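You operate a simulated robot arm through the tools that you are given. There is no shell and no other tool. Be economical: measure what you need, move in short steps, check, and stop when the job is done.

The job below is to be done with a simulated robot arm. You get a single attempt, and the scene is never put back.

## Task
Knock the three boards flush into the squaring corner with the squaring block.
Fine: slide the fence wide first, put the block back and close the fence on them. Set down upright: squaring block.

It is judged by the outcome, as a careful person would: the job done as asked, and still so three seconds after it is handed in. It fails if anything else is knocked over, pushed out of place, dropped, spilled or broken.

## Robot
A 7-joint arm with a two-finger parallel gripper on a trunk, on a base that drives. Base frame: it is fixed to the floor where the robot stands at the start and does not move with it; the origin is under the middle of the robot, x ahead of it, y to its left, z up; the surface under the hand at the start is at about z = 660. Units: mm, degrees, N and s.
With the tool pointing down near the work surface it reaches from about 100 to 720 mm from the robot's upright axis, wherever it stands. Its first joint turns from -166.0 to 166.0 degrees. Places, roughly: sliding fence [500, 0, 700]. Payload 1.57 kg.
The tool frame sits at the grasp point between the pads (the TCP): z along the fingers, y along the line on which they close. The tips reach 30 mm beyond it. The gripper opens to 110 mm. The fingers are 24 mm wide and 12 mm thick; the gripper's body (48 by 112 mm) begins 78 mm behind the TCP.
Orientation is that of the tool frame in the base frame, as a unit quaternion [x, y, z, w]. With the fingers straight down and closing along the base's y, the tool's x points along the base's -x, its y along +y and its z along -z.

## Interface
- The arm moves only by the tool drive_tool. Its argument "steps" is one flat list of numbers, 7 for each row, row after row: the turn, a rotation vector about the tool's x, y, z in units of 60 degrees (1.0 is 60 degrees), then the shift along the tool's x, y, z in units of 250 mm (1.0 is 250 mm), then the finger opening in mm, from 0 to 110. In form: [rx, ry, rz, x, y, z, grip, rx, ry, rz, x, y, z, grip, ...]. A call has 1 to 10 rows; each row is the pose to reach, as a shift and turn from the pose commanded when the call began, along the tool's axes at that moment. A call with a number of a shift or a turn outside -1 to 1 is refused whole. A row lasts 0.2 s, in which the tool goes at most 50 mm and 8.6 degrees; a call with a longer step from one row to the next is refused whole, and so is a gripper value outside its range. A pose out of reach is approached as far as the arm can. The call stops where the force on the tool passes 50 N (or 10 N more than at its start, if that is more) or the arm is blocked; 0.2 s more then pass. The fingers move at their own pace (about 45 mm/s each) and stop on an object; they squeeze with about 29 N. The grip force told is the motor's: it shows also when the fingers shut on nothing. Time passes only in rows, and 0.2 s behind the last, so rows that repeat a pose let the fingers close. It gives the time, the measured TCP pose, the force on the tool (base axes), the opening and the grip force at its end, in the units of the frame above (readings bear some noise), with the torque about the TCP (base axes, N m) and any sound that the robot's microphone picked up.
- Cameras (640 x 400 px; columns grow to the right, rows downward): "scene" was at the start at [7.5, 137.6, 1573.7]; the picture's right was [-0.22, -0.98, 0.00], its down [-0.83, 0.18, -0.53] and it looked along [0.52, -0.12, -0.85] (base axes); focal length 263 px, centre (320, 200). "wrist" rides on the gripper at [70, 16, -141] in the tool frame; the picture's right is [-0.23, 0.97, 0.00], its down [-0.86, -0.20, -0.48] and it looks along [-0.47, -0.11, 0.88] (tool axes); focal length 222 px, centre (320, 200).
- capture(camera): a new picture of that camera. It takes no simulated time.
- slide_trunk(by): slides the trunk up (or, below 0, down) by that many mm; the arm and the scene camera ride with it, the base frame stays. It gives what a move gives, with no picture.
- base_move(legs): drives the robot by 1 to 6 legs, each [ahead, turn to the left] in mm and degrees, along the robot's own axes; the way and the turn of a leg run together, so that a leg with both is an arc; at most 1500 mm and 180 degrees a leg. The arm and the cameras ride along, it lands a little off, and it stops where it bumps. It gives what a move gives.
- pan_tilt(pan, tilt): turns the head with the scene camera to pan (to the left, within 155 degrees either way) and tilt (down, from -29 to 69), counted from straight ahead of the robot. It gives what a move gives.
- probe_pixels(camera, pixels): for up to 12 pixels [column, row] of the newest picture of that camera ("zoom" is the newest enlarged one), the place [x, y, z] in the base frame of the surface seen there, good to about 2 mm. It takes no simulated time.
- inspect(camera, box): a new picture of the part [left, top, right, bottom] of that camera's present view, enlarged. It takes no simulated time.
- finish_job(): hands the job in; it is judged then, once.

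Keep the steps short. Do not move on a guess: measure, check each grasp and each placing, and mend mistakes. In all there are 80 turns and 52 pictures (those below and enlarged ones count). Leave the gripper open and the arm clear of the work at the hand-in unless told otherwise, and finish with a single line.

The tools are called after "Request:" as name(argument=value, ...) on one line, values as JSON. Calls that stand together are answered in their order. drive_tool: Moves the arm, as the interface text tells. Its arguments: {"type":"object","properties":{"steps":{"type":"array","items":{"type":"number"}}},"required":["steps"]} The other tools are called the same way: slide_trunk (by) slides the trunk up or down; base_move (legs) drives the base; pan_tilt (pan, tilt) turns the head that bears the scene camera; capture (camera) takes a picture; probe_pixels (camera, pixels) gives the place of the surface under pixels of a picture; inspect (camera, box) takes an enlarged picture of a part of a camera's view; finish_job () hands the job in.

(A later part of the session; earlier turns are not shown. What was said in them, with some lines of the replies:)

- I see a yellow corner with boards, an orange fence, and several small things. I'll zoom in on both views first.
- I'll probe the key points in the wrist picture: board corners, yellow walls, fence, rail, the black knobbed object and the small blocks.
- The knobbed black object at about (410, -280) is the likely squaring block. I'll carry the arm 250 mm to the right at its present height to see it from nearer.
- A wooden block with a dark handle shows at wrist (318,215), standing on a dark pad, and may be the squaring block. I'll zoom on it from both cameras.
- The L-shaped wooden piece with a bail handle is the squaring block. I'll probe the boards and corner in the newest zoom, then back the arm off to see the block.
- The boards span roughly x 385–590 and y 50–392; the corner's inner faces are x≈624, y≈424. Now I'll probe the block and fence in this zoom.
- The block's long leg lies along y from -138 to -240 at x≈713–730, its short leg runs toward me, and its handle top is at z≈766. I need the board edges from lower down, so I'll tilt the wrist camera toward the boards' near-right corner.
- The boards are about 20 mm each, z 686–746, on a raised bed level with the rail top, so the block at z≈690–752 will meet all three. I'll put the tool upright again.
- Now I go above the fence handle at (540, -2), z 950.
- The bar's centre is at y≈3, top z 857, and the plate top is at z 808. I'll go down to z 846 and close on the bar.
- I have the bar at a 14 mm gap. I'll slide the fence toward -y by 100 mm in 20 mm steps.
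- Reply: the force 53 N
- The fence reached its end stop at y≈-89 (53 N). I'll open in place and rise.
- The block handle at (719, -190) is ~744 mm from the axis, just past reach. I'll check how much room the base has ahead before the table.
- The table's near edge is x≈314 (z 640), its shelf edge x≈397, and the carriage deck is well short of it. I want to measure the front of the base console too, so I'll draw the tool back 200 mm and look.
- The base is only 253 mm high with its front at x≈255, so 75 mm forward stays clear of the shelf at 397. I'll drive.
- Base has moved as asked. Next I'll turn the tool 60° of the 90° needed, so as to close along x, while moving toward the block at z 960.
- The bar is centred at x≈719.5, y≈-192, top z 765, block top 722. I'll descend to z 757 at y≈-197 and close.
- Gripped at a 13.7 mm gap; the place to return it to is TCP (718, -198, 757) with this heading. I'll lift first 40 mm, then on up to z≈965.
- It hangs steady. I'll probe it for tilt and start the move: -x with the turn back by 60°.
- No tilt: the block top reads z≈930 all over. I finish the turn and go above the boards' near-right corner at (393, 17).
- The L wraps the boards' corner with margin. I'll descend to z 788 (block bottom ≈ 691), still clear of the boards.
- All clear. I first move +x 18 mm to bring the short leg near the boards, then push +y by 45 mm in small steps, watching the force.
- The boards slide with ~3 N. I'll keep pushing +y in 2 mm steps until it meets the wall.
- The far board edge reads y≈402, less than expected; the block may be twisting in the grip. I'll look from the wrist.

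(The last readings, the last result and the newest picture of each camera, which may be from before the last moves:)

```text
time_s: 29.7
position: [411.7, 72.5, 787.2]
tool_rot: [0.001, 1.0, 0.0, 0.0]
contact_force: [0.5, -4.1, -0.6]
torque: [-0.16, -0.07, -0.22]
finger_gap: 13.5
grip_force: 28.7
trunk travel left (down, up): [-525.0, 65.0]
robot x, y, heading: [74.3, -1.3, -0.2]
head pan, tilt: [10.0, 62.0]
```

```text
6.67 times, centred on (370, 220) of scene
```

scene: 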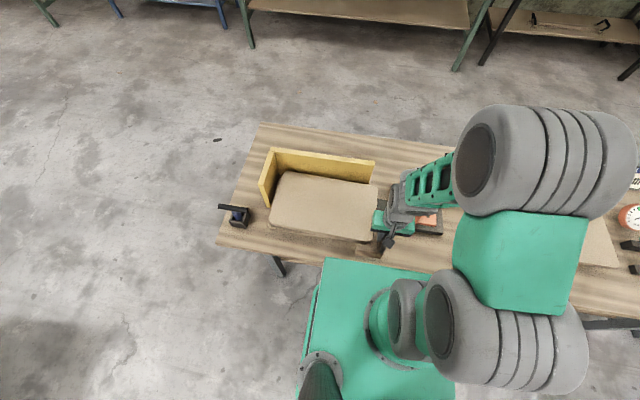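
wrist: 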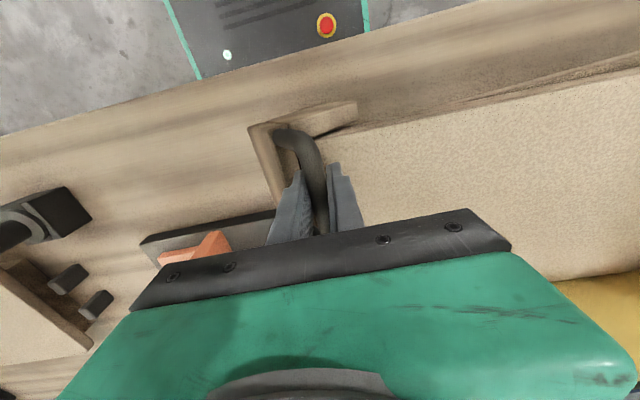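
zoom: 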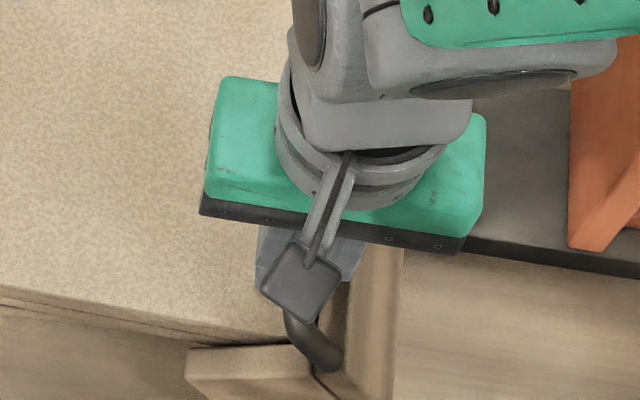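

The block has twisted about its bar: a grip on the round bar alone is too weak. I'll back off, set it down upright on the clear table at about (385, -80), and regrip lower so the pads hold the wooden leg itself.

Request:
drive_tool(steps=[0, 0, 0, 0, -0.08, 0, 0, 0, 0, 0, 0.03, -0.16, -0.02, 0, 0, 0, 0, 0.06, -0.22, -0.18, 0, 0, 0, 0, 0.104, -0.36, -0.24, 0, 0, 0, 0, 0.104, -0.5, -0.24, 0, 0, 0, 0, 0.104, -0.608, -0.24, 0])

Request:
capture(camera="wrist")

```text
time_s: 31.1
position: [385.9, -80.3, 847.0]
tool_rot: [0.0, 1.0, 0.0, -0.001]
contact_force: [-1.1, 0.8, -2.4]
torque: [0.07, 0.0, 0.01]
finger_gap: 13.4
grip_force: 29.2
trunk travel left (down, up): [-525.0, 65.0]
robot x, y, heading: [73.7, -2.5, 0.1]
head pan, tilt: [10.0, 62.0]
```

```text
15 pictures are left
```

wrist: 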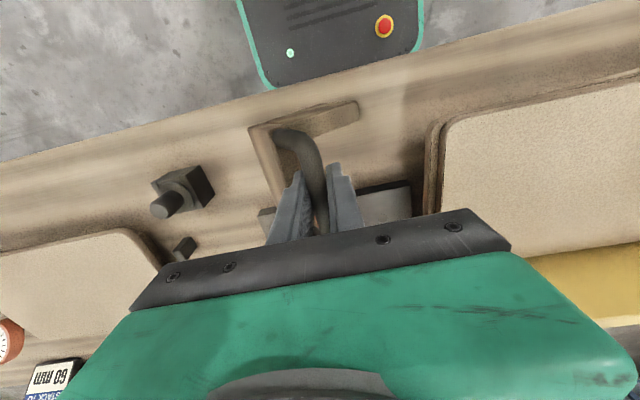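

It is tilted roughly 25–30°, with the short leg low. Lowering slowly lets the table press it back upright.

Request:
drive_tool(steps=[0, 0, 0, 0, 0, 0.12, 0, 0, 0, 0, 0, 0, 0.22, 0, 0, 0, 0, 0, 0, 0.26, 0, 0, 0, 0, 0, 0, 0.3, 0, 0, 0, 0, 0, 0, 0.33, 0, 0, 0, 0, 0, 0, 0.35, 0, 0, 0, 0, 0, 0, 0.36, 0])

Request:
capture(camera="wrist")

```text
time_s: 32.1
position: [390.2, -82.5, 777.2]
tool_rot: [0.0, 1.0, -0.004, 0.006]
contact_force: [-3.9, -3.4, 29.3]
torque: [0.2, 1.6, 0.19]
finger_gap: 13.0
grip_force: 29.3
trunk travel left (down, up): [-525.0, 65.0]
robot x, y, heading: [70.8, 1.6, -0.0]
head pan, tilt: [10.0, 62.0]
stopped in row 5: the force on the tool passed its limit at 65 N (the readings are from after the stop); the commanded pose is now the measured one
```

```text
14 pictures are left
```

wrist: 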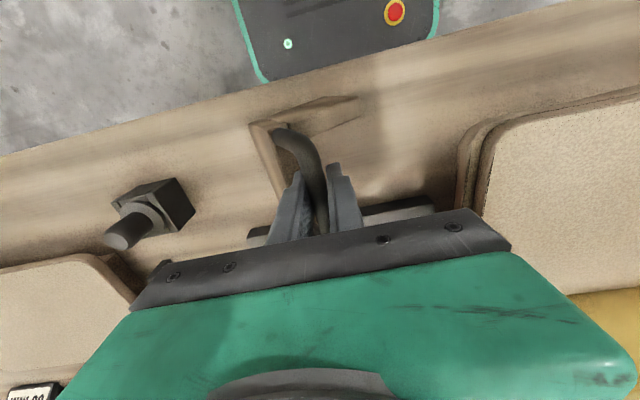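

The tip is jamming on the table by friction (65 N). I'll ease off and drag the hand in -y along an arc while lowering, so that friction helps swing the block upright.

Request:
drive_tool(steps=[0, 0, 0, 0, 0, -0.012, 0, 0, 0, 0, 0, -0.048, -0.004, 0, 0, 0, 0, 0, -0.096, 0.012, 0, 0, 0, 0, 0, -0.136, 0.03, 0, 0, 0, 0, 0, -0.176, 0.052, 0, 0, 0, 0, 0, -0.22, 0.07, 0])

Request:
capture(camera="wrist")

```text
time_s: 33.0
position: [390.8, -109.8, 774.3]
tool_rot: [0.001, 1.0, -0.002, 0.007]
contact_force: [-5.0, -1.6, 28.9]
torque: [0.88, 1.56, 0.26]
finger_gap: 13.4
grip_force: 28.7
trunk travel left (down, up): [-525.0, 65.0]
robot x, y, heading: [75.2, 0.7, -0.1]
head pan, tilt: [10.0, 62.0]
stopped in row 4: the force on the tool passed its limit at 52 N (the readings are from after the stop); the commanded pose is now the measured one
```

```text
13 pictures are left
```

wrist: 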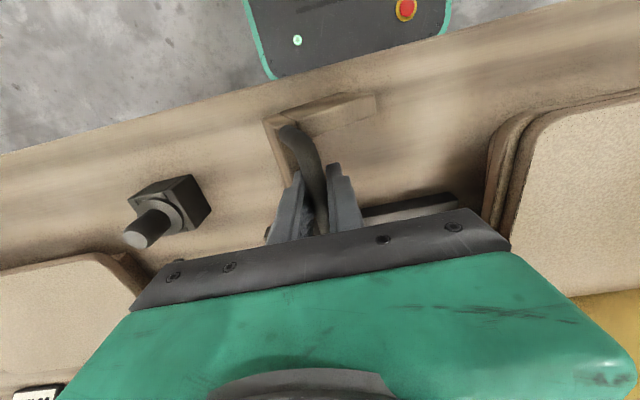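

It rotated some (torque x now 0.88, so it is on its way). I'll repeat with a gentler arc.

Request:
drive_tool(steps=[0, 0, 0, 0, -0.016, -0.006, 0, 0, 0, 0, 0, -0.05, -0.002, 0, 0, 0, 0, 0, -0.08, 0.004, 0, 0, 0, 0, 0, -0.11, 0.014, 0, 0, 0, 0, 0, -0.14, 0.026, 0, 0, 0, 0, 0, -0.16, 0.04, 0, 0, 0, 0, 0, -0.18, 0.054, 0, 0, 0, 0, 0, -0.19, 0.066, 0])

Request:
capture(camera="wrist")

```text
time_s: 34.8
position: [391.1, -158.0, 755.2]
tool_rot: [0.001, 1.0, -0.002, 0.006]
contact_force: [-1.1, -1.4, 5.4]
torque: [0.01, 0.03, 0.08]
finger_gap: 13.6
grip_force: 29.5
trunk travel left (down, up): [-525.0, 65.0]
robot x, y, heading: [74.4, -1.2, 0.3]
head pan, tilt: [10.0, 62.0]
```

```text
12 pictures are left
```

wrist: 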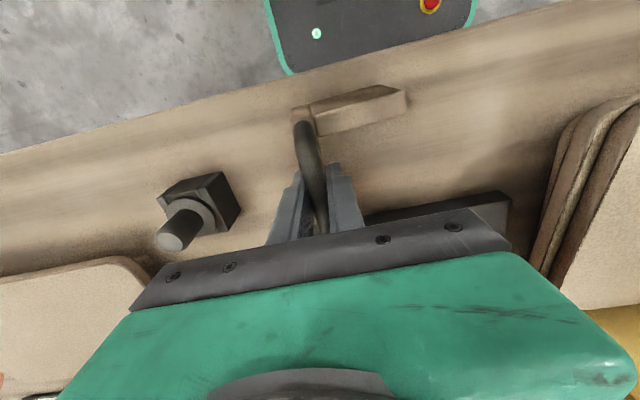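

Upright now (5 N, z 755). I'll open, lower 28 mm so the pads straddle the wooden leg, and close again.

Request:
probe_pixels(camera="wrist", pixels=[[398, 92], [330, 110], [360, 100], [407, 105], [340, 125], [312, 180], [300, 112], [325, 132]])

Request:
drive_tool(steps=[0, 0, 0, 0, 0, 0, 36, 0, 0, 0, 0, 0, 0, 36, 0, 0, 0, 0, 0, 0.04, 36, 0, 0, 0, 0, 0, 0.08, 36, 0, 0, 0, 0, 0, 0.112, 36, 0, 0, 0, 0, 0, 0.112, 10, 0, 0, 0, 0, 0, 0.112, 0, 0, 0, 0, 0, 0, 0.112, 0])

```text
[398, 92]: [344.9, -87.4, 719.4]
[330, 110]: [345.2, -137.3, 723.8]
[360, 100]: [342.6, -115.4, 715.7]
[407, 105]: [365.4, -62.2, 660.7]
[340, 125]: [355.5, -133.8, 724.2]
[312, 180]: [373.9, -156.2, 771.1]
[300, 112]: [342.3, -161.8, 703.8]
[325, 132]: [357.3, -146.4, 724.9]
```

```text
time_s: 36.6
position: [392.1, -157.4, 727.5]
tool_rot: [0.0, 1.0, -0.002, 0.006]
contact_force: [-0.5, 0.0, 0.9]
torque: [0.1, -0.02, 0.0]
finger_gap: 17.6
grip_force: 28.2
trunk travel left (down, up): [-525.0, 65.0]
robot x, y, heading: [71.1, -0.2, 0.0]
head pan, tilt: [10.0, 62.0]
```

Gap 17.6 mm: the pads now hold the wood itself. Block bottom is TCP−67. I'll lift 32 mm and take it to (450, -45), short-leg tip facing the boards' right edge.

Request:
drive_tool(steps=[0, 0, 0, 0, 0, -0.06, 0, 0, 0, 0, 0, 0, -0.13, 0, 0, 0, 0, 0, 0.15, -0.13, 0, 0, 0, 0, 0, 0.3, -0.13, 0, 0, 0, 0, 0, 0.448, -0.13, 0, 0, 0, 0, -0.11, 0.448, -0.13, 0, 0, 0, 0, -0.232, 0.448, -0.13, 0])

Request:
inspect(camera="scene", box=[250, 130, 450, 260])

```text
time_s: 38.2
position: [451.8, -45.3, 761.5]
tool_rot: [0.0, 1.0, -0.001, 0.006]
contact_force: [-0.8, -0.2, -1.6]
torque: [-0.03, -0.03, -0.02]
finger_gap: 17.6
grip_force: 29.1
trunk travel left (down, up): [-525.0, 65.0]
robot x, y, heading: [72.6, 0.9, 0.2]
head pan, tilt: [10.0, 62.0]
```

```text
3.08 times, centred on (350, 195) of scene
```

zoom: 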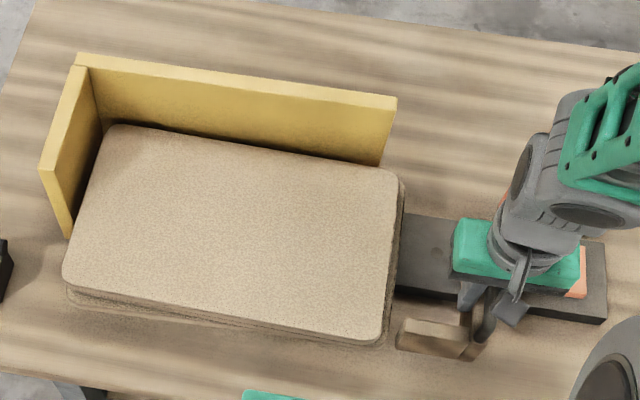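

Request:
probe_pixels(camera="zoom", pixels=[[398, 190], [402, 230], [393, 270], [388, 325], [385, 250], [108, 135], [66, 275], [72, 297], [200, 318], [380, 170], [375, 340], [399, 350]])

Request:
drive_tool(steps=[0, 0, 0, 0, 0.06, 0.01, 0, 0, 0, 0, 0, 0.1, 0.01, 0, 0, 0, 0, 0, 0.12, 0.01, 0, 0, 0, 0, 0, 0.14, 0.01, 0, 0, 0, 0, 0, 0.15, 0.01, 0, 0, 0, 0, 0, 0.16, 0.01, 0, 0, 0, 0, 0, 0.17, 0.01, 0, 0, 0, 0, 0, 0.178, 0.01, 0])

```text
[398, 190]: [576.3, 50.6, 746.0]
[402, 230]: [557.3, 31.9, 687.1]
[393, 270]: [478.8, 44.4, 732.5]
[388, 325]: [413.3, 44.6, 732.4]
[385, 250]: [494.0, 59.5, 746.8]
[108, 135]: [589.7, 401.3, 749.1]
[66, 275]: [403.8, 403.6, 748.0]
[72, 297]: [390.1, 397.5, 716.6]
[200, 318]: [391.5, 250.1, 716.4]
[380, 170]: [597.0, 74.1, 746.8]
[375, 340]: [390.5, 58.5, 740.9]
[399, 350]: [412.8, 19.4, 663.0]
```

```text
time_s: 40.0
position: [449.9, -2.1, 758.6]
tool_rot: [0.001, 1.0, -0.002, 0.006]
contact_force: [0.2, -20.3, 1.9]
torque: [-0.66, 0.13, 1.01]
finger_gap: 22.3
grip_force: 28.8
trunk travel left (down, up): [-525.0, 65.0]
robot x, y, heading: [70.9, 1.5, 0.4]
head pan, tilt: [10.0, 62.0]
```

Force rose to 20 N: this end is at the wall; the gap widening to 22 says the block yawed a little. I'll back off 15 mm and see if it squares in the pads.

Request:
drive_tool(steps=[0, 0, 0, 0, -0.03, 0, 0, 0, 0, 0, 0, -0.08, 0, 0, 0, 0, 0, 0, -0.08, 0, 0])

Request:
inspect(camera="scene", box=[250, 130, 450, 260])

Request:
probe_pixels(camera="zoom", pixels=[[398, 190], [393, 270], [388, 325], [108, 130], [66, 275], [62, 275], [100, 140], [200, 318], [385, 340], [395, 330], [430, 340], [395, 345]])

```text
time_s: 40.8
position: [450.7, -20.3, 758.7]
tool_rot: [0.001, 1.0, 0.0, 0.006]
contact_force: [-1.1, 0.0, -2.1]
torque: [-0.02, -0.05, 0.0]
finger_gap: 17.7
grip_force: 28.8
trunk travel left (down, up): [-525.0, 65.0]
robot x, y, heading: [72.5, -0.6, 0.3]
head pan, tilt: [10.0, 62.0]
```

```text
3.08 times, centred on (350, 195) of scene
```

zoom: 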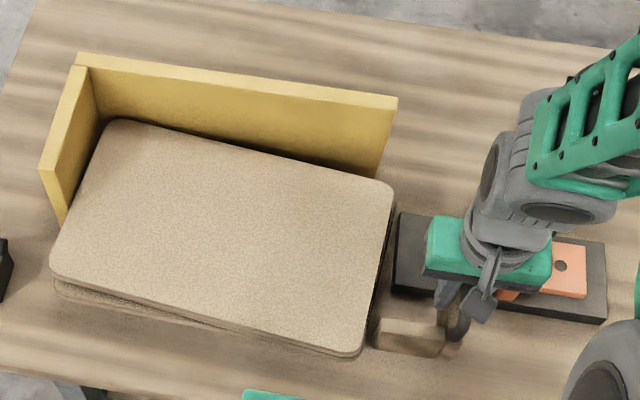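

```text
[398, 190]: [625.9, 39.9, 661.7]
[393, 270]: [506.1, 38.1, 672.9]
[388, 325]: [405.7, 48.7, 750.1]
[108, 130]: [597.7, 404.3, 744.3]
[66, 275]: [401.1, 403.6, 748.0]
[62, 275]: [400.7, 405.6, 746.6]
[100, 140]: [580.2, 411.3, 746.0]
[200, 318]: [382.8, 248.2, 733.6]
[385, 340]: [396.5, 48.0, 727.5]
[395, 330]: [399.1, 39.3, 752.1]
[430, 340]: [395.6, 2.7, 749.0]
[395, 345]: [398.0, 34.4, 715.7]
```

It squared again (17.7). The boards have turned slightly clockwise, as expected from an end push. Next, pushes in +x with the long leg's end: back out, round the near side to (305, 150).

Request:
drive_tool(steps=[0, 0, 0, 0, -0.1, 0, 0, 0, 0, 0, 0.2, -0.1, 0, 0, 0, 0, 0, 0.4, -0.1, 0, 0, 0, 0, 0, 0.584, -0.1, 0, 0, 0, 0, 0, 0.584, 0.1, 0, 0, 0, 0, 0, 0.584, 0.29, 0, 0, 0, 0, 0, 0.584, 0.48, 0, 0, 0, 0, 0, 0.584, 0.68, 0, 0])

```text
time_s: 41.7
position: [360.0, -47.1, 761.4]
tool_rot: [0.003, 1.0, -0.001, 0.026]
contact_force: [8.7, -0.8, 3.3]
torque: [0.11, 1.8, -0.06]
finger_gap: 17.7
grip_force: 28.8
trunk travel left (down, up): [-525.0, 65.0]
robot x, y, heading: [74.1, -0.9, 0.0]
head pan, tilt: [10.0, 62.0]
stopped in row 4: the force on the tool passed its limit at 107 N (the readings are from after the stop); the commanded pose is now the measured one
```

Blocked at 107 N in -x: at this closeness the wrist meets my own trunk deck, not the work. I'll come forward 30 mm, take out the 2° tilt it left, then drive the base back.

Request:
drive_tool(steps=[0, 0.02, 0, -0.06, 0, 0, 0, 0, 0.038, -0.006, -0.12, 0, 0, 0])

Request:
inspect(camera="scene", box=[250, 130, 450, 260])

```text
time_s: 42.3
position: [388.8, -46.4, 762.8]
tool_rot: [-0.001, 1.0, -0.001, 0.005]
contact_force: [0.2, -0.4, -2.1]
torque: [-0.02, -0.01, 0.01]
finger_gap: 17.6
grip_force: 28.7
trunk travel left (down, up): [-525.0, 65.0]
robot x, y, heading: [74.7, -2.2, 0.1]
head pan, tilt: [10.0, 62.0]
```

```text
3.08 times, centred on (350, 195) of scene
```

zoom: 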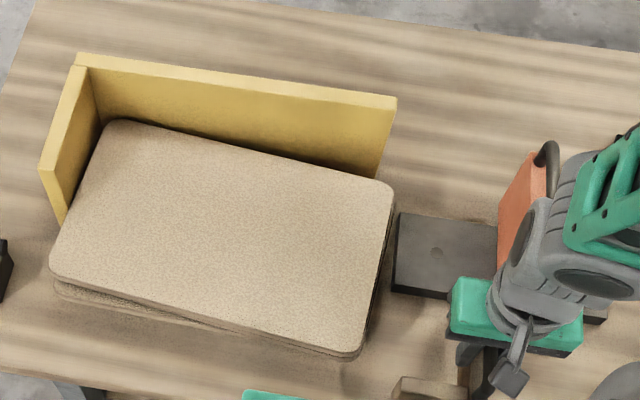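

Nothing else was touched; the fence is where I left it. Driving the base back 150 mm.

Request:
base_move(legs=[[-150, 0]])

```text
time_s: 43.7
position: [237.1, -47.2, 762.1]
tool_rot: [0.001, 1.0, -0.001, 0.005]
contact_force: [-0.5, -0.2, -2.4]
torque: [-0.05, -0.02, 0.01]
finger_gap: 17.5
grip_force: 28.9
trunk travel left (down, up): [-525.0, 65.0]
robot x, y, heading: [-76.0, 0.3, 0.0]
head pan, tilt: [10.0, 62.0]
```

Request:
drive_tool(steps=[0, 0, 0, 0, 0.19, 0.006, 0, 0, 0, 0, 0, 0.38, 0.012, 0, 0, 0, 0, 0, 0.57, 0.014, 0, 0, 0, 0, 0, 0.788, 0.014, 0, 0, 0, 0, -0.14, 0.788, 0.014, 0, 0, 0, 0, -0.27, 0.788, 0.014, 0, 0, 0, 0, -0.33, 0.788, 0.014, 0, 0, 0, 0, -0.37, 0.788, 0.014, 0, 0, 0, 0, -0.41, 0.788, 0.014, 0, 0, 0, 0, -0.45, 0.788, 0.014, 0])

```text
refused: row 4 steps farther than a row can; nothing moved
```

Request:
drive_tool(steps=[0, 0, 0, 0, 0.197, 0.006, 0, 0, 0, 0, 0, 0.394, 0.012, 0, 0, 0, 0, 0, 0.591, 0.014, 0, 0, 0, 0, 0, 0.788, 0.014, 0, 0, 0, 0, -0.14, 0.788, 0.014, 0, 0, 0, 0, -0.27, 0.788, 0.014, 0, 0, 0, 0, -0.33, 0.788, 0.014, 0, 0, 0, 0, -0.37, 0.788, 0.014, 0, 0, 0, 0, -0.41, 0.788, 0.014, 0, 0, 0, 0, -0.45, 0.788, 0.014, 0])

```text
time_s: 45.9
position: [346.6, 149.5, 759.2]
tool_rot: [0.0, 1.0, 0.0, 0.004]
contact_force: [-15.2, -0.4, 1.5]
torque: [0.0, 0.46, 0.09]
finger_gap: 17.3
grip_force: 29.1
trunk travel left (down, up): [-525.0, 65.0]
robot x, y, heading: [-73.8, -1.8, 0.1]
head pan, tilt: [10.0, 62.0]
```

The push shows 15 N at x 346. I'll look before going on.

Request:
pan_tilt(pan=12, tilt=52)

Request:
inspect(camera="scene", box=[200, 130, 440, 290])

```text
time_s: 46.6
position: [347.0, 148.9, 758.7]
tool_rot: [0.0, 1.0, -0.002, 0.004]
contact_force: [-20.7, 0.8, -3.5]
torque: [-0.04, 1.02, 0.22]
finger_gap: 17.3
grip_force: 28.7
trunk travel left (down, up): [-525.0, 65.0]
robot x, y, heading: [-75.2, -2.2, -0.0]
head pan, tilt: [12.0, 52.0]
```

```text
2.50 times, centred on (320, 210) of scene
```

zoom: 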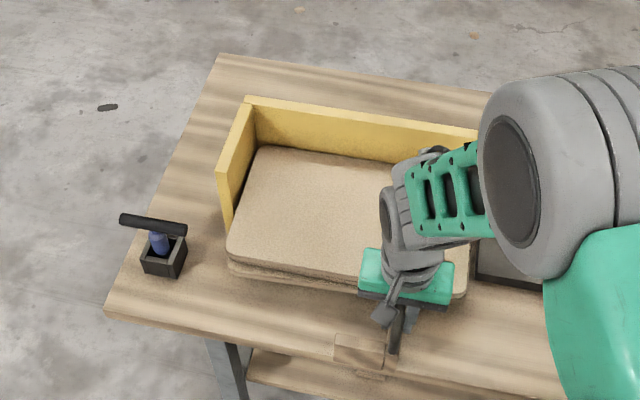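

Request:
probe_pixels(camera="zoom", pixels=[[262, 150], [300, 155], [350, 162], [385, 168], [229, 245], [232, 262], [232, 275], [290, 262], [345, 278], [458, 290], [300, 285], [245, 180]])

```text
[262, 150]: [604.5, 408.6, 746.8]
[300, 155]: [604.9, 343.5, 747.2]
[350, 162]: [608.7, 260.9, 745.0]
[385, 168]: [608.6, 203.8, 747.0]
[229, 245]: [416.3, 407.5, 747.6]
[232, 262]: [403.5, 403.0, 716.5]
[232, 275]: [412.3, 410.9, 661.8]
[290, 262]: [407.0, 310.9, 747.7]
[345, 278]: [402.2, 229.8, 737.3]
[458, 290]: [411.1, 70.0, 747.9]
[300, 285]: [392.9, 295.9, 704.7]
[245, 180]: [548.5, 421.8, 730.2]
```

About 17 mm remain in x, and the stack is nearly straight; 15–20 N looks like plain friction. I'll push on 10 mm.

Request:
drive_tool(steps=[0, 0, 0, -0.01, 0, 0, 0, 0, 0, 0, -0.02, 0, 0, 0, 0, 0, 0, -0.03, 0, 0, 0, 0, 0, 0, -0.04, 0, 0, 0, 0, 0, 0, -0.05, 0, 0, 0])

```text
time_s: 47.8
position: [360.4, 151.4, 760.5]
tool_rot: [0.0, 1.0, -0.001, 0.005]
contact_force: [-29.3, 6.6, 8.0]
torque: [0.36, 0.75, 0.58]
finger_gap: 17.8
grip_force: 29.1
trunk travel left (down, up): [-525.0, 65.0]
robot x, y, heading: [-73.6, -1.9, 0.1]
head pan, tilt: [12.0, 52.0]
```

29 N at x 360. I back off, move to y≈310, and push the left half.

Request:
drive_tool(steps=[0, 0, 0, 0.06, 0, 0, 0, 0, 0, 0, 0.12, 0, 0, 0, 0, 0, 0, 0.12, 0.19, 0, 0, 0, 0, 0, 0.12, 0.38, 0, 0, 0, 0, 0, 0.12, 0.57, 0, 0, 0, 0, 0, 0.12, 0.64, 0, 0, 0, 0, 0, 0.08, 0.64, 0, 0, 0, 0, 0, 0.05, 0.64, 0, 0, 0, 0, 0, 0.03, 0.64, 0, 0, 0, 0, 0, 0.01, 0.64, 0, 0])

```text
time_s: 50.0
position: [359.1, 310.0, 758.5]
tool_rot: [-0.001, 1.0, -0.001, 0.005]
contact_force: [-8.9, 3.0, -2.7]
torque: [0.12, 0.37, 0.24]
finger_gap: 17.5
grip_force: 29.3
trunk travel left (down, up): [-525.0, 65.0]
robot x, y, heading: [-78.4, -3.8, 0.0]
head pan, tilt: [12.0, 52.0]
```

Only 9 N here, so there is room to go. I push on in 2 mm steps.

Request:
drive_tool(steps=[0, 0, 0, -0.01, 0, 0, 0, 0, 0, 0, -0.018, 0, 0, 0, 0, 0, 0, -0.026, 0, 0, 0, 0, 0, 0, -0.034, 0, 0, 0, 0, 0, 0, -0.042, 0, 0, 0, 0, 0, 0, -0.05, 0, 0, 0])

Request:
inspect(camera="scene", box=[200, 130, 440, 290])

Request:
probe_pixels(camera="zoom", pixels=[[262, 142], [300, 150], [350, 157], [385, 162], [440, 175], [232, 235], [232, 250], [290, 262], [400, 277], [440, 284], [400, 287], [470, 240]])

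```text
time_s: 51.4
position: [372.4, 310.3, 759.9]
tool_rot: [0.0, 1.0, -0.002, 0.005]
contact_force: [-30.7, 0.2, -3.0]
torque: [0.02, 0.59, 0.0]
finger_gap: 17.5
grip_force: 28.9
trunk travel left (down, up): [-525.0, 65.0]
robot x, y, heading: [-75.5, -1.1, 0.0]
head pan, tilt: [12.0, 52.0]
```

```text
2.50 times, centred on (320, 210) of scene
```

zoom: 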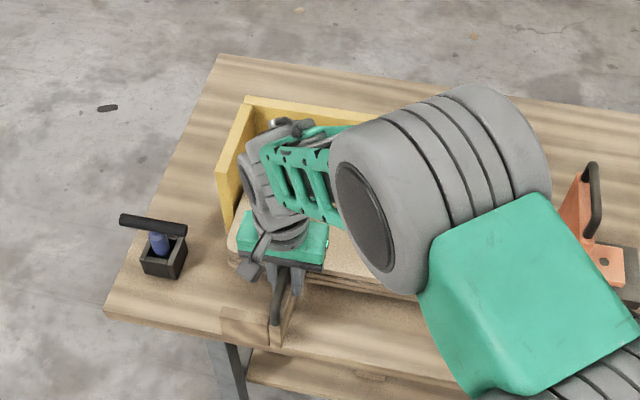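

```text
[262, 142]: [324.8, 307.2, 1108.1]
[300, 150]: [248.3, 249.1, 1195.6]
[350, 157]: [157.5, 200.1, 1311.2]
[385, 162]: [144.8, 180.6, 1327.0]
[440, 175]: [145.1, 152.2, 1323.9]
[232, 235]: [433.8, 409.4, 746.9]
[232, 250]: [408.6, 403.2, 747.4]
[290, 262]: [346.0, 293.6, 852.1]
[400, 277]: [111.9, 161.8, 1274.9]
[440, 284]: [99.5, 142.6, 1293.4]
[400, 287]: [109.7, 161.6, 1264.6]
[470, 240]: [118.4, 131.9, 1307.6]
```

Here it reads 30 N at x 372, likely home on this side. Back to y≈130 and push the right half to the same depth.

Request:
drive_tool(steps=[0, 0, 0, 0.06, 0, 0, 0, 0, 0, 0, 0.12, 0, 0, 0, 0, 0, 0, 0.12, -0.19, 0, 0, 0, 0, 0, 0.12, -0.38, 0, 0, 0, 0, 0, 0.12, -0.57, 0, 0, 0, 0, 0, 0.12, -0.72, 0, 0, 0, 0, 0, 0.08, -0.72, 0, 0, 0, 0, 0, 0.05, -0.72, 0, 0, 0, 0, 0, 0.03, -0.72, 0, 0, 0, 0, 0, 0.02, -0.72, 0, 0])

Request:
drive_tool(steps=[0, 0, 0, -0.008, 0, 0, 0, 0, 0, 0, -0.014, 0, 0, 0, 0, 0, 0, -0.02, 0, 0, 0, 0, 0, 0, -0.026, 0, 0, 0, 0, 0, 0, -0.03, 0, 0, 0])

Request:
inspect(camera="scene", box=[200, 130, 440, 290])

Request:
probe_pixels(camera="zoom", pixels=[[262, 142], [300, 148], [350, 155], [270, 138], [229, 232], [228, 240], [229, 250], [232, 225], [290, 250], [340, 262], [320, 270], [245, 175]])

```text
time_s: 53.6
position: [368.8, 130.4, 760.3]
tool_rot: [0.001, 1.0, 0.0, 0.005]
contact_force: [0.1, 0.4, -3.4]
torque: [-0.02, -0.05, -0.06]
finger_gap: 17.5
grip_force: 29.3
trunk travel left (down, up): [-525.0, 65.0]
robot x, y, heading: [-78.0, 2.2, 0.1]
head pan, tilt: [12.0, 52.0]
```

```text
time_s: 54.8
position: [370.9, 130.7, 760.5]
tool_rot: [0.0, 1.0, -0.001, 0.003]
contact_force: [-23.4, 0.1, 7.3]
torque: [-0.04, -0.05, 0.04]
finger_gap: 17.5
grip_force: 29.2
trunk travel left (down, up): [-525.0, 65.0]
robot x, y, heading: [-76.1, 2.6, 0.3]
head pan, tilt: [12.0, 52.0]
```

```text
2.50 times, centred on (320, 210) of scene
```

zoom: 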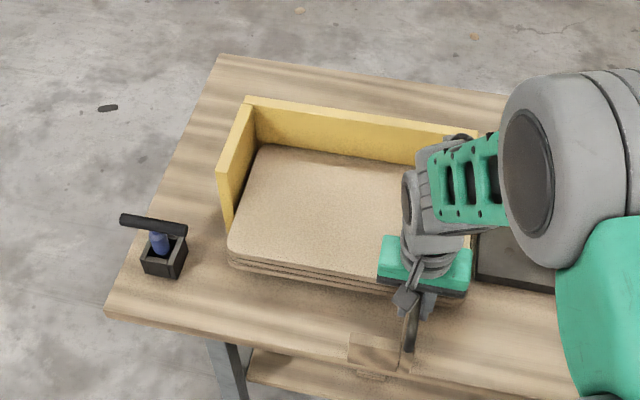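

```text
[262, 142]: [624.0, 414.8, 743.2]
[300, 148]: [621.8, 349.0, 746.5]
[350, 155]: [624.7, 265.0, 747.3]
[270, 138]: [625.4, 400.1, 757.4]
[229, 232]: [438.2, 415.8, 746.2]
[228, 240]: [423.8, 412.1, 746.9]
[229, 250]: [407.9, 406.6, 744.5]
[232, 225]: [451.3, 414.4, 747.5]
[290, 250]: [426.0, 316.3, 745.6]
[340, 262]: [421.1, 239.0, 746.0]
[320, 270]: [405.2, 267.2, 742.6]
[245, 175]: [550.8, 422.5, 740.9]
```

The top board now reads x≈622–624 along the far wall, so x is home. Now the last few mm in y: I'll carry the block (raised 40 mm) round to (620, -25), beyond the fence handle.

Request:
drive_tool(steps=[0, 0, 0, 0.12, 0, 0, 0, 0, 0, 0, 0.12, 0, -0.16, 0, 0, 0, 0, 0.12, -0.16, -0.16, 0, 0, 0, 0, 0.12, -0.32, -0.16, 0, 0, 0, 0, 0.12, -0.48, -0.16, 0, 0, 0, 0, 0.12, -0.624, -0.16, 0, 0, 0, 0, -0.07, -0.624, -0.16, 0, 0, 0, 0, -0.26, -0.624, -0.16, 0, 0, 0, 0, -0.45, -0.624, -0.16, 0, 0, 0, 0, -0.64, -0.624, -0.16, 0])

Request:
drive_tool(steps=[0, 0, 0, -0.12, 0, 0, 0, 0, 0, 0, -0.24, 0, 0, 0, 0, 0, 0, -0.356, 0, 0, 0, 0, 0, 0, -0.356, 0, 0.08, 0, 0, 0, 0, -0.356, 0, 0.16, 0])

```text
time_s: 57.0
position: [536.0, -25.0, 801.0]
tool_rot: [0.0, 1.0, -0.002, 0.004]
contact_force: [0.8, 0.3, -1.4]
torque: [-0.02, -0.04, 0.02]
finger_gap: 17.4
grip_force: 28.8
trunk travel left (down, up): [-525.0, 65.0]
robot x, y, heading: [-77.5, -2.2, -0.1]
head pan, tilt: [12.0, 52.0]
```

```text
time_s: 58.2
position: [624.2, -26.3, 762.6]
tool_rot: [0.001, 1.0, -0.001, 0.005]
contact_force: [1.3, 1.9, -3.7]
torque: [-0.15, -0.02, -0.04]
finger_gap: 17.4
grip_force: 29.1
trunk travel left (down, up): [-525.0, 65.0]
robot x, y, heading: [-77.3, -1.9, 0.3]
head pan, tilt: [12.0, 52.0]
```

Request:
drive_tool(steps=[0, 0, 0, 0, 0, 0.01, 0, 0, 0, 0, 0, 0.02, 0.012, 0, 0, 0, 0, 0, 0.035, 0.012, 0, 0, 0, 0, 0, 0.05, 0.012, 0, 0, 0, 0, 0, 0.06, 0.012, 0, 0, 0, 0, 0, 0.07, 0.012, 0])

Request:
inspect(camera="scene", box=[220, 130, 460, 270])

Request:
probe_pixels(camera="zoom", pixels=[[210, 140], [180, 230], [178, 250], [245, 148], [350, 165], [300, 268], [405, 283], [420, 200], [417, 240], [240, 262], [300, 278], [300, 285]])

```text
time_s: 59.6
position: [626.4, -11.5, 760.6]
tool_rot: [0.003, 1.0, -0.001, 0.006]
contact_force: [8.8, -26.4, -1.2]
torque: [-0.62, -0.3, 0.97]
finger_gap: 18.1
grip_force: 29.2
trunk travel left (down, up): [-525.0, 65.0]
robot x, y, heading: [-76.6, 0.6, 0.2]
head pan, tilt: [12.0, 52.0]
```

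```text
2.67 times, centred on (340, 200) of scene
```

zoom: 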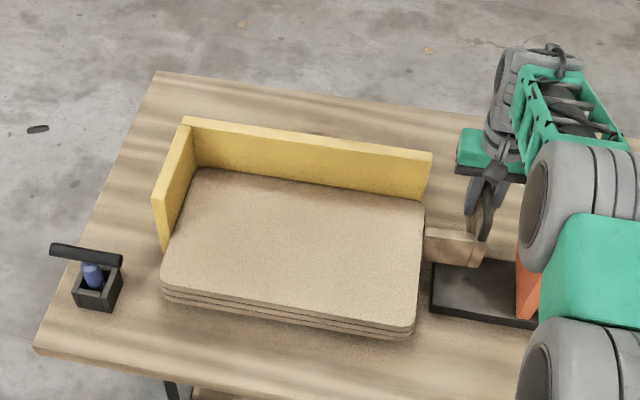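

```text
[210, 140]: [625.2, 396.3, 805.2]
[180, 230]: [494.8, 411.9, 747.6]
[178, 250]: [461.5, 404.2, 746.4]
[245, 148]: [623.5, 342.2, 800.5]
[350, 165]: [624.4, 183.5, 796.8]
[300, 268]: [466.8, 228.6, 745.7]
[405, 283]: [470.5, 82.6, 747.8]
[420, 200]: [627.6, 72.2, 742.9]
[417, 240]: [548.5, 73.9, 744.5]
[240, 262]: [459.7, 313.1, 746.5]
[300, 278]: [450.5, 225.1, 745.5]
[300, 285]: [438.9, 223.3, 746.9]
```

The stack looks well aligned. I'll probe along its left, near and right edges on this picture for each board.

Request:
probe_pixels(camera="zoom", pixels=[[194, 176], [176, 220], [172, 230], [168, 243], [161, 270], [161, 285], [163, 292], [164, 298], [280, 303], [280, 311], [280, 318], [198, 170]])

Request:
probe_pixels(camera="zoom", pixels=[[415, 322], [414, 328], [413, 334], [422, 230], [424, 215], [416, 285], [419, 262], [300, 182], [240, 173], [400, 198], [166, 250], [164, 262]])

```text
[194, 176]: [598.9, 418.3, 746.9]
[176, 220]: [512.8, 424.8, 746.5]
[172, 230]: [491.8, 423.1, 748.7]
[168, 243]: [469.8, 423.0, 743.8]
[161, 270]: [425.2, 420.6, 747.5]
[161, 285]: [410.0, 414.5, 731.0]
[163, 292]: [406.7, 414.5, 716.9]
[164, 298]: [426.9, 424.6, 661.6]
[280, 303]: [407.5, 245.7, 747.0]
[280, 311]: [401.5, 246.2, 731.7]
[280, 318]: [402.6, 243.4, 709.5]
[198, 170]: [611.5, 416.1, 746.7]
```

```text
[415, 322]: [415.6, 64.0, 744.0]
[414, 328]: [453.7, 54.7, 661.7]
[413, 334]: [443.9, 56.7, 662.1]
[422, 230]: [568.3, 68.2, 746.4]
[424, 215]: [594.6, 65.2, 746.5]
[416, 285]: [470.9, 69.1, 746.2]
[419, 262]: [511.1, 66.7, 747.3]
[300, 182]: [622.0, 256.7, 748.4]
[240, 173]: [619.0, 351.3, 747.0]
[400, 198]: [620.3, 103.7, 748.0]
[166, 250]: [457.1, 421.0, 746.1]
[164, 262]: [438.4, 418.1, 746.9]
```

All readings agree: left edge y≈421–424, far edge x≈620–624, lower boards under the top one. The block pressed at 26 N, so the stack is home. I back off and lift the block to z≈960 and look at it in the hand (it may have slid along its leg).

Request:
drive_tool(steps=[0, 0, 0, 0, -0.03, 0, 0, 0, 0, 0, 0, -0.06, 0, 0, 0, 0, 0, 0, -0.06, -0.2, 0, 0, 0, 0, 0, -0.06, -0.4, 0, 0, 0, 0, 0, -0.06, -0.6, 0, 0, 0, 0, 0, -0.06, -0.8, 0])

Request:
capture(camera="wrist")

```text
time_s: 61.0
position: [621.8, -23.1, 961.0]
tool_rot: [0.001, 1.0, 0.0, 0.005]
contact_force: [0.1, 0.2, -2.6]
torque: [-0.02, -0.07, -0.03]
finger_gap: 17.8
grip_force: 29.5
trunk travel left (down, up): [-525.0, 65.0]
robot x, y, heading: [-72.3, 0.1, -0.1]
head pan, tilt: [12.0, 52.0]
```

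```text
4 pictures are left
```

wrist: 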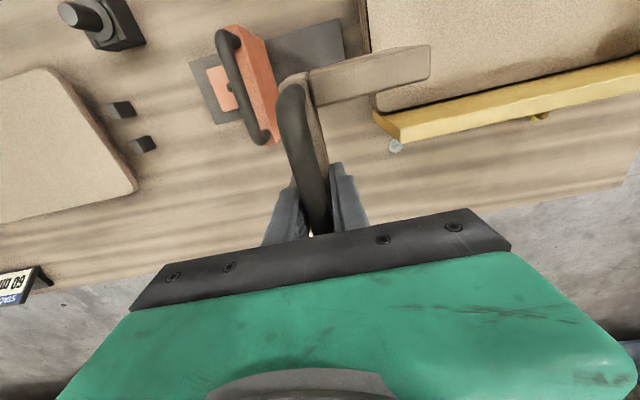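

Request:
probe_pixels(camera="wrist", pixels=[[315, 80], [425, 52], [430, 75], [320, 100], [370, 65], [288, 78], [312, 120], [283, 90], [425, 72], [350, 90], [315, 210], [300, 150]])

```text
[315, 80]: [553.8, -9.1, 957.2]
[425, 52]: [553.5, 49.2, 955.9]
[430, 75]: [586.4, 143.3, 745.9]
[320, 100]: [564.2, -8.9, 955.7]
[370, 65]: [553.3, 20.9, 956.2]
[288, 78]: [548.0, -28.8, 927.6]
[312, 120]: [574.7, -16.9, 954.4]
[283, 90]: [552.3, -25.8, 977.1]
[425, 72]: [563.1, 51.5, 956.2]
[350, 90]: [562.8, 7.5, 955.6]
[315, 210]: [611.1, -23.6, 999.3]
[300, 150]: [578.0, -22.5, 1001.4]
```

The block slid 24 mm along its leg in the pads: the short leg is at TCP−73…−58. To return it to its first spot, TCP must be (718, -172) at z 727, turned 90°. I turn it now, up high.

Request:
drive_tool(steps=[0, 0, -0.143, 0.034, -0.057, 0, 0, 0, 0, -0.286, 0.068, -0.114, 0, 0, 0, 0, -0.429, 0.102, -0.171, 0, 0, 0, 0, -0.572, 0.136, -0.228, 0, 0, 0, 0, -0.715, 0.17, -0.285, 0, 0, 0, 0, -0.858, 0.205, -0.342, 0, 0, 0, 0, -1, 0.24, -0.4, 0, 0])

Request:
drive_tool(steps=[0, 0, -0.125, 0.042, -0.025, 0, 0, 0, 0, -0.25, 0.085, -0.049, 0, 0, 0, 0, -0.375, 0.128, -0.074, 0, 0, 0, 0, -0.5, 0.17, -0.098, 0, 0])

Request:
base_move(legs=[[150, 0]])

```text
time_s: 62.6
position: [560.4, -124.3, 960.2]
tool_rot: [-0.5, 0.866, -0.004, 0.004]
contact_force: [-0.5, -0.1, -1.5]
torque: [0.06, -0.1, 0.02]
finger_gap: 17.6
grip_force: 29.0
trunk travel left (down, up): [-525.0, 65.0]
robot x, y, heading: [-77.3, -1.1, 0.2]
head pan, tilt: [12.0, 52.0]
```

```text
time_s: 63.6
position: [561.4, -173.6, 957.8]
tool_rot: [0.707, -0.707, 0.004, -0.003]
contact_force: [-0.4, 0.8, -2.7]
torque: [0.06, -0.03, 0.02]
finger_gap: 17.6
grip_force: 29.4
trunk travel left (down, up): [-525.0, 65.0]
robot x, y, heading: [-76.3, -3.4, 0.0]
head pan, tilt: [12.0, 52.0]
```

```text
time_s: 65.0
position: [712.9, -172.8, 958.0]
tool_rot: [-0.706, 0.708, -0.004, 0.003]
contact_force: [-0.7, -0.3, -1.4]
torque: [0.08, 0.02, 0.01]
finger_gap: 17.4
grip_force: 29.0
trunk travel left (down, up): [-525.0, 65.0]
robot x, y, heading: [73.6, -3.6, -0.1]
head pan, tilt: [12.0, 52.0]
```

At (713, -173). I shift +5 mm in x and lower to z≈728, slowly at the end.

Request:
drive_tool(steps=[0, 0, 0, 0, -0.022, 0.18, 0, 0, 0, 0, 0, -0.022, 0.37, 0, 0, 0, 0, 0, -0.022, 0.56, 0, 0, 0, 0, 0, -0.022, 0.74, 0, 0, 0, 0, 0, -0.022, 0.85, 0, 0, 0, 0, 0, -0.022, 0.89, 0, 0, 0, 0, 0, -0.022, 0.905, 0, 0, 0, 0, 0, -0.022, 0.915, 0])

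```text
time_s: 66.8
position: [718.6, -173.9, 730.8]
tool_rot: [-0.707, 0.707, -0.005, 0.003]
contact_force: [-1.6, -1.0, 4.2]
torque: [0.31, 0.2, 0.07]
finger_gap: 17.4
grip_force: 28.9
trunk travel left (down, up): [-525.0, 65.0]
robot x, y, heading: [73.7, -0.1, 0.1]
head pan, tilt: [12.0, 52.0]
```

Touching the table (≈6 N). I press 2 mm more, open, and rise straight up.

Request:
drive_tool(steps=[0, 0, 0, 0, 0, 0.008, 0, 0, 0, 0, 0, 0, 0.008, 20, 0, 0, 0, 0, 0, 0.008, 40, 0, 0, 0, 0, 0, 0.008, 40, 0, 0, 0, 0, 0, -0.08, 40, 0, 0, 0, 0, 0, -0.2, 40, 0, 0, 0, 0, 0, -0.4, 40, 0, 0, 0, 0, 0, -0.6, 40, 0, 0, 0, 0, 0, -0.8, 40, 0, 0, 0, 0, 0, -0.92, 60])

Request:
capture(camera="wrist")

Request:
probe_pixels(camera="wrist", pixels=[[313, 90], [316, 110], [320, 140], [335, 80], [350, 75], [355, 78], [325, 85], [440, 190], [480, 185], [430, 125], [450, 170], [500, 180]])

```text
time_s: 69.0
position: [717.7, -173.1, 960.3]
tool_rot: [-0.706, 0.708, -0.005, 0.002]
contact_force: [0.2, 0.5, -0.3]
torque: [0.0, 0.03, -0.01]
finger_gap: 59.9
grip_force: 0.0
trunk travel left (down, up): [-525.0, 65.0]
robot x, y, heading: [70.9, -0.7, 0.1]
head pan, tilt: [12.0, 52.0]
```

```text
3 pictures are left
```

wrist: 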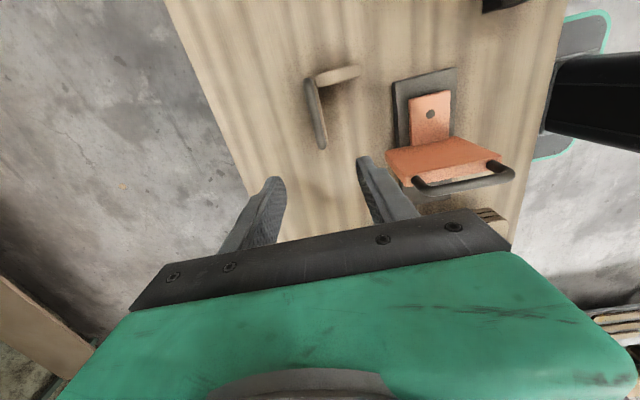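

```text
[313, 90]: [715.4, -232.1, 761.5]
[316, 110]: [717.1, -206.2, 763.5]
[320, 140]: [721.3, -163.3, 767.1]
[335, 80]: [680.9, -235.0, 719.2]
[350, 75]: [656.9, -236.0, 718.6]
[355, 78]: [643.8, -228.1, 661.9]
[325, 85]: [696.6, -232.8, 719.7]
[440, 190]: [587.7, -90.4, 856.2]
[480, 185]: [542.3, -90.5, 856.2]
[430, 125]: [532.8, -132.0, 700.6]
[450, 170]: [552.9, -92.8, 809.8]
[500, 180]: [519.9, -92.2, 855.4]
```

The block stands upright at its first place (bar at x≈718, y -232…-163). The fence bar is at y≈-91, x 490–590. I turn the tool back and go over the bar.

Request:
drive_tool(steps=[0, 0, 0.143, -0.036, 0.067, 0, 60, 0, 0, 0.286, -0.072, 0.135, 0, 60, 0, 0, 0.429, -0.108, 0.2, 0, 60, 0, 0, 0.572, -0.144, 0.27, 0, 60, 0, 0, 0.715, -0.18, 0.337, 0, 60, 0, 0, 0.858, -0.216, 0.405, 0, 60, 0, 0, 1, -0.252, 0.472, 0, 60])

Request:
drive_tool(steps=[0, 0, 0.125, 0.042, 0.046, 0, 60, 0, 0, 0.25, 0.085, 0.093, 0, 60, 0, 0, 0.375, 0.128, 0.14, 0, 60, 0, 0, 0.5, 0.17, 0.186, 0, 60])

```text
time_s: 70.6
position: [598.9, -109.5, 958.8]
tool_rot: [-0.256, 0.967, -0.002, 0.005]
contact_force: [-0.5, -0.1, -0.4]
torque: [-0.01, -0.01, 0.0]
finger_gap: 60.0
grip_force: 0.1
trunk travel left (down, up): [-525.0, 65.0]
robot x, y, heading: [74.1, -0.2, 0.1]
head pan, tilt: [12.0, 52.0]
```

```text
time_s: 71.6
position: [539.6, -89.8, 957.8]
tool_rot: [0.003, 1.0, -0.001, 0.006]
contact_force: [-0.6, -0.4, -0.4]
torque: [-0.01, 0.02, 0.02]
finger_gap: 59.8
grip_force: 0.2
trunk travel left (down, up): [-525.0, 65.0]
robot x, y, heading: [74.6, -2.0, -0.0]
head pan, tilt: [12.0, 52.0]
```

Now down to z 846 and close on the bar.

Request:
drive_tool(steps=[0, 0, 0, 0, 0, 0.16, 60, 0, 0, 0, 0, 0, 0.32, 60, 0, 0, 0, 0, 0, 0.448, 60, 0, 0, 0, 0, 0, 0.448, 30, 0, 0, 0, 0, 0, 0.448, 0, 0, 0, 0, 0, 0, 0.448, 0, 0, 0, 0, 0, 0, 0.448, 0])

```text
time_s: 73.2
position: [543.0, -88.4, 846.4]
tool_rot: [0.0, 1.0, 0.0, 0.006]
contact_force: [0.3, 7.9, -2.7]
torque: [0.0, -0.31, 0.15]
finger_gap: 13.9
grip_force: 22.9
trunk travel left (down, up): [-525.0, 65.0]
robot x, y, heading: [72.8, -4.1, 0.2]
head pan, tilt: [12.0, 52.0]
```

Gripped (13.9 mm). I slide the fence +y to about y 45 first.

Request:
drive_tool(steps=[0, 0, 0, 0, 0.05, 0, 0, 0, 0, 0, 0, 0.12, 0, 0, 0, 0, 0, 0, 0.2, 0, 0, 0, 0, 0, 0, 0.28, 0, 0, 0, 0, 0, 0, 0.36, 0, 0, 0, 0, 0, 0, 0.43, 0, 0, 0, 0, 0, 0, 0.49, 0, 0, 0, 0, 0, 0, 0.53, 0, 0])

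Request:
drive_tool(steps=[0, 0, 0, 0, 0.012, 0, 0, 0, 0, 0, 0, 0.024, 0, 0, 0, 0, 0, 0, 0.036, 0, 0])

```text
time_s: 75.0
position: [542.2, 41.9, 847.0]
tool_rot: [0.001, 1.0, -0.001, 0.006]
contact_force: [5.8, -0.4, 1.8]
torque: [-0.08, -0.71, 0.22]
finger_gap: 13.6
grip_force: 30.3
trunk travel left (down, up): [-525.0, 65.0]
robot x, y, heading: [71.0, 1.5, -0.1]
head pan, tilt: [12.0, 52.0]
```

```text
time_s: 75.8
position: [541.0, 50.2, 845.0]
tool_rot: [0.001, 1.0, -0.002, 0.007]
contact_force: [10.6, -1.9, 5.1]
torque: [-0.06, 0.11, 0.4]
finger_gap: 14.0
grip_force: 30.7
trunk travel left (down, up): [-525.0, 65.0]
robot x, y, heading: [75.7, -0.4, 0.1]
head pan, tilt: [12.0, 52.0]
```

No contact yet at 50. I continue in 1.5 mm steps until the force shows it meets the boards.

Request:
drive_tool(steps=[0, 0, 0, 0, 0.006, 0, 0, 0, 0, 0, 0, 0.012, 0, 0, 0, 0, 0, 0, 0.018, 0, 0, 0, 0, 0, 0, 0.024, 0, 0, 0, 0, 0, 0, 0.03, 0, 0])

```text
time_s: 77.0
position: [541.6, 52.4, 844.8]
tool_rot: [0.008, 1.0, -0.006, 0.006]
contact_force: [1.1, -17.3, 2.6]
torque: [-0.11, 0.14, 0.65]
finger_gap: 13.9
grip_force: 30.3
trunk travel left (down, up): [-525.0, 65.0]
robot x, y, heading: [73.9, -0.1, -0.7]
head pan, tilt: [12.0, 52.0]
stopped in row 5: the force on the tool passed its limit at 50 N (the readings are from after the stop); the commanded pose is now the measured one
```

It met the boards firmly (50 N at y≈53). I open in place and rise, then check.

Request:
drive_tool(steps=[0, 0, 0, 0, 0, 0, 25, 0, 0, 0, 0, 0, 0, 50, 0, 0, 0, 0, 0, 0, 60, 0, 0, 0, 0, 0, -0.1, 60, 0, 0, 0, 0, 0, -0.28, 60, 0, 0, 0, 0, 0, -0.46, 60, 0, 0, 0, 0, -0.16, -0.56, 60, 0, 0, 0, 0, -0.34, -0.6, 60, 0, 0, 0, 0, -0.52, -0.6, 60, 0, 0, 0, 0, -0.7, -0.6, 60])

Request:
inspect(camera="scene", box=[220, 160, 460, 320])

```text
time_s: 79.2
position: [539.1, -120.6, 998.1]
tool_rot: [0.005, 1.0, -0.004, 0.006]
contact_force: [-0.6, -0.2, 0.0]
torque: [0.02, -0.02, 0.02]
finger_gap: 60.0
grip_force: 0.1
trunk travel left (down, up): [-525.0, 65.0]
robot x, y, heading: [74.9, -3.8, -0.5]
head pan, tilt: [12.0, 52.0]
```

```text
2.50 times, centred on (340, 240) of scene
```

zoom: 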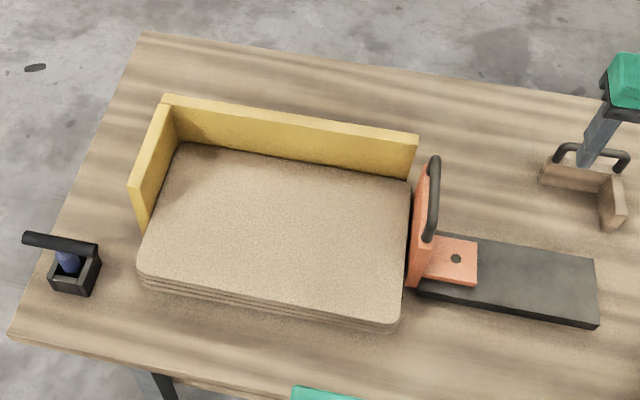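

The stack looks flush and the fence closed on it. I'll verify edges with probes.

Request:
probe_pixels(camera="zoom", pixels=[[182, 145], [230, 152], [300, 162], [380, 176], [404, 181], [168, 170], [155, 205], [145, 235], [138, 265], [408, 220], [404, 270], [400, 310]])

Request:
probe_pixels(camera="zoom", pixels=[[142, 283], [144, 289], [146, 293], [250, 303], [250, 309], [250, 315], [350, 322], [350, 328], [398, 328], [418, 215], [412, 260], [410, 285]])

```text
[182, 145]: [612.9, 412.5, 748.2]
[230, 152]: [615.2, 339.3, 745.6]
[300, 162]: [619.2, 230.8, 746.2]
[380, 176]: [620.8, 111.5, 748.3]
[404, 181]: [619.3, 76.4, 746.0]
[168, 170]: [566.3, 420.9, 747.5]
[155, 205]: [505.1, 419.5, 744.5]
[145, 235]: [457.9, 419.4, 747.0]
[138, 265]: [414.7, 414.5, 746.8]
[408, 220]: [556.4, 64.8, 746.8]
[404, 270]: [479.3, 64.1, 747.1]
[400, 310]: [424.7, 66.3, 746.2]
```

```text
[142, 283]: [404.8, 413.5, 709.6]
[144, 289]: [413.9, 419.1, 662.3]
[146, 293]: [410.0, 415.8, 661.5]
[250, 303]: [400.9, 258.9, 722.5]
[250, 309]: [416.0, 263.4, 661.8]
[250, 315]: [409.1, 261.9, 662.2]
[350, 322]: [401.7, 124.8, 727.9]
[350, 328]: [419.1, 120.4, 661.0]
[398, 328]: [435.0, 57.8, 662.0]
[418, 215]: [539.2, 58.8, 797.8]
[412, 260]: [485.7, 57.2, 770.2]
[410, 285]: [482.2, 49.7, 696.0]
```

One close look at each contact: fence side and corner side.

Request:
inspect(camera="scene", box=[355, 215, 403, 290])

Request:
probe_pixels(camera="zoom", pixels=[[300, 100], [320, 150], [310, 200], [330, 200], [340, 200], [350, 200], [360, 200], [320, 220], [330, 220], [300, 250], [310, 250], [330, 250]])

Request:
inspect(camera="scene", box=[265, 200, 385, 290])

```text
5.33 times, centred on (379, 252) of scene
```

zoom: 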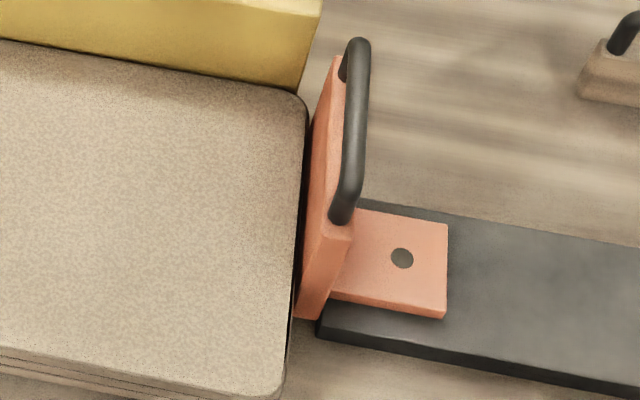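

```text
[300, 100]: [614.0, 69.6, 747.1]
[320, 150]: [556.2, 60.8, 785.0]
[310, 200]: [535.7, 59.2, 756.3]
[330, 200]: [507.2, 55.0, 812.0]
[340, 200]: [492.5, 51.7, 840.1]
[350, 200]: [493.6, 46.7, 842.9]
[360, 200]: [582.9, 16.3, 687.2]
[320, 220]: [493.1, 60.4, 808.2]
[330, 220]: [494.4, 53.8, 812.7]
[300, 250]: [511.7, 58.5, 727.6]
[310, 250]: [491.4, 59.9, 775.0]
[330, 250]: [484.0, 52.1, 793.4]
```

```text
4.44 times, centred on (325, 245) of scene
```

zoom: 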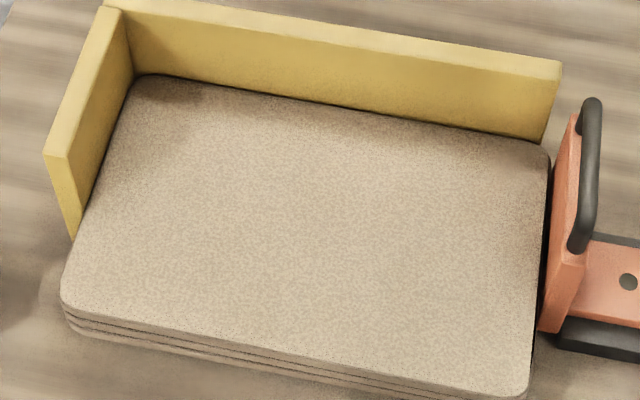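

Request:
probe_pixels(camera="zoom", pixels=[[549, 190], [547, 210], [544, 240], [541, 270], [538, 300], [546, 270], [543, 290], [548, 250], [130, 95], [300, 98], [420, 118], [110, 150]])

```text
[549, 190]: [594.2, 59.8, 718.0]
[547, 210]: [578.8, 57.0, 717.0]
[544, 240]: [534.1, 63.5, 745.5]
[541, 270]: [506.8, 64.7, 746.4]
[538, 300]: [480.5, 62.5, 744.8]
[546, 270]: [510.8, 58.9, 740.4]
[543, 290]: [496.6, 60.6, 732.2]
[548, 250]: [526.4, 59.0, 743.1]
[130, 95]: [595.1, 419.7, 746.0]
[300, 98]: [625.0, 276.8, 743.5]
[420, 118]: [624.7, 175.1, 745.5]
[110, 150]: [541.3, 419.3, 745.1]
```

Board edge y≈60–62, fence face y≈59–60: closed; far face x≈624 and left face flush. I open the gripper fully, clear above the work, and hand in.

Request:
drive_tool(steps=[0, 0, 0, 0, 0, -0.1, 90, 0, 0, 0, 0, 0, -0.16, 110, 0, 0, 0, 0, 0, -0.16, 110, 0, 0, 0, 0, 0, -0.16, 110])

Request:
finish_job()

```text
time_s: 80.2
position: [538.0, -120.0, 1039.4]
tool_rot: [0.006, 1.0, -0.004, 0.006]
contact_force: [0.3, -0.5, 1.6]
torque: [0.0, 0.01, 0.0]
finger_gap: 110.0
grip_force: 0.0
trunk travel left (down, up): [-525.0, 65.0]
robot x, y, heading: [76.0, -2.0, -0.4]
head pan, tilt: [12.0, 52.0]
```

```text
The job is handed in.
```

The three boards are flush in the squaring corner, the squaring block stands upright back in its place, the fence is closed on the boards, and the job is handed in.
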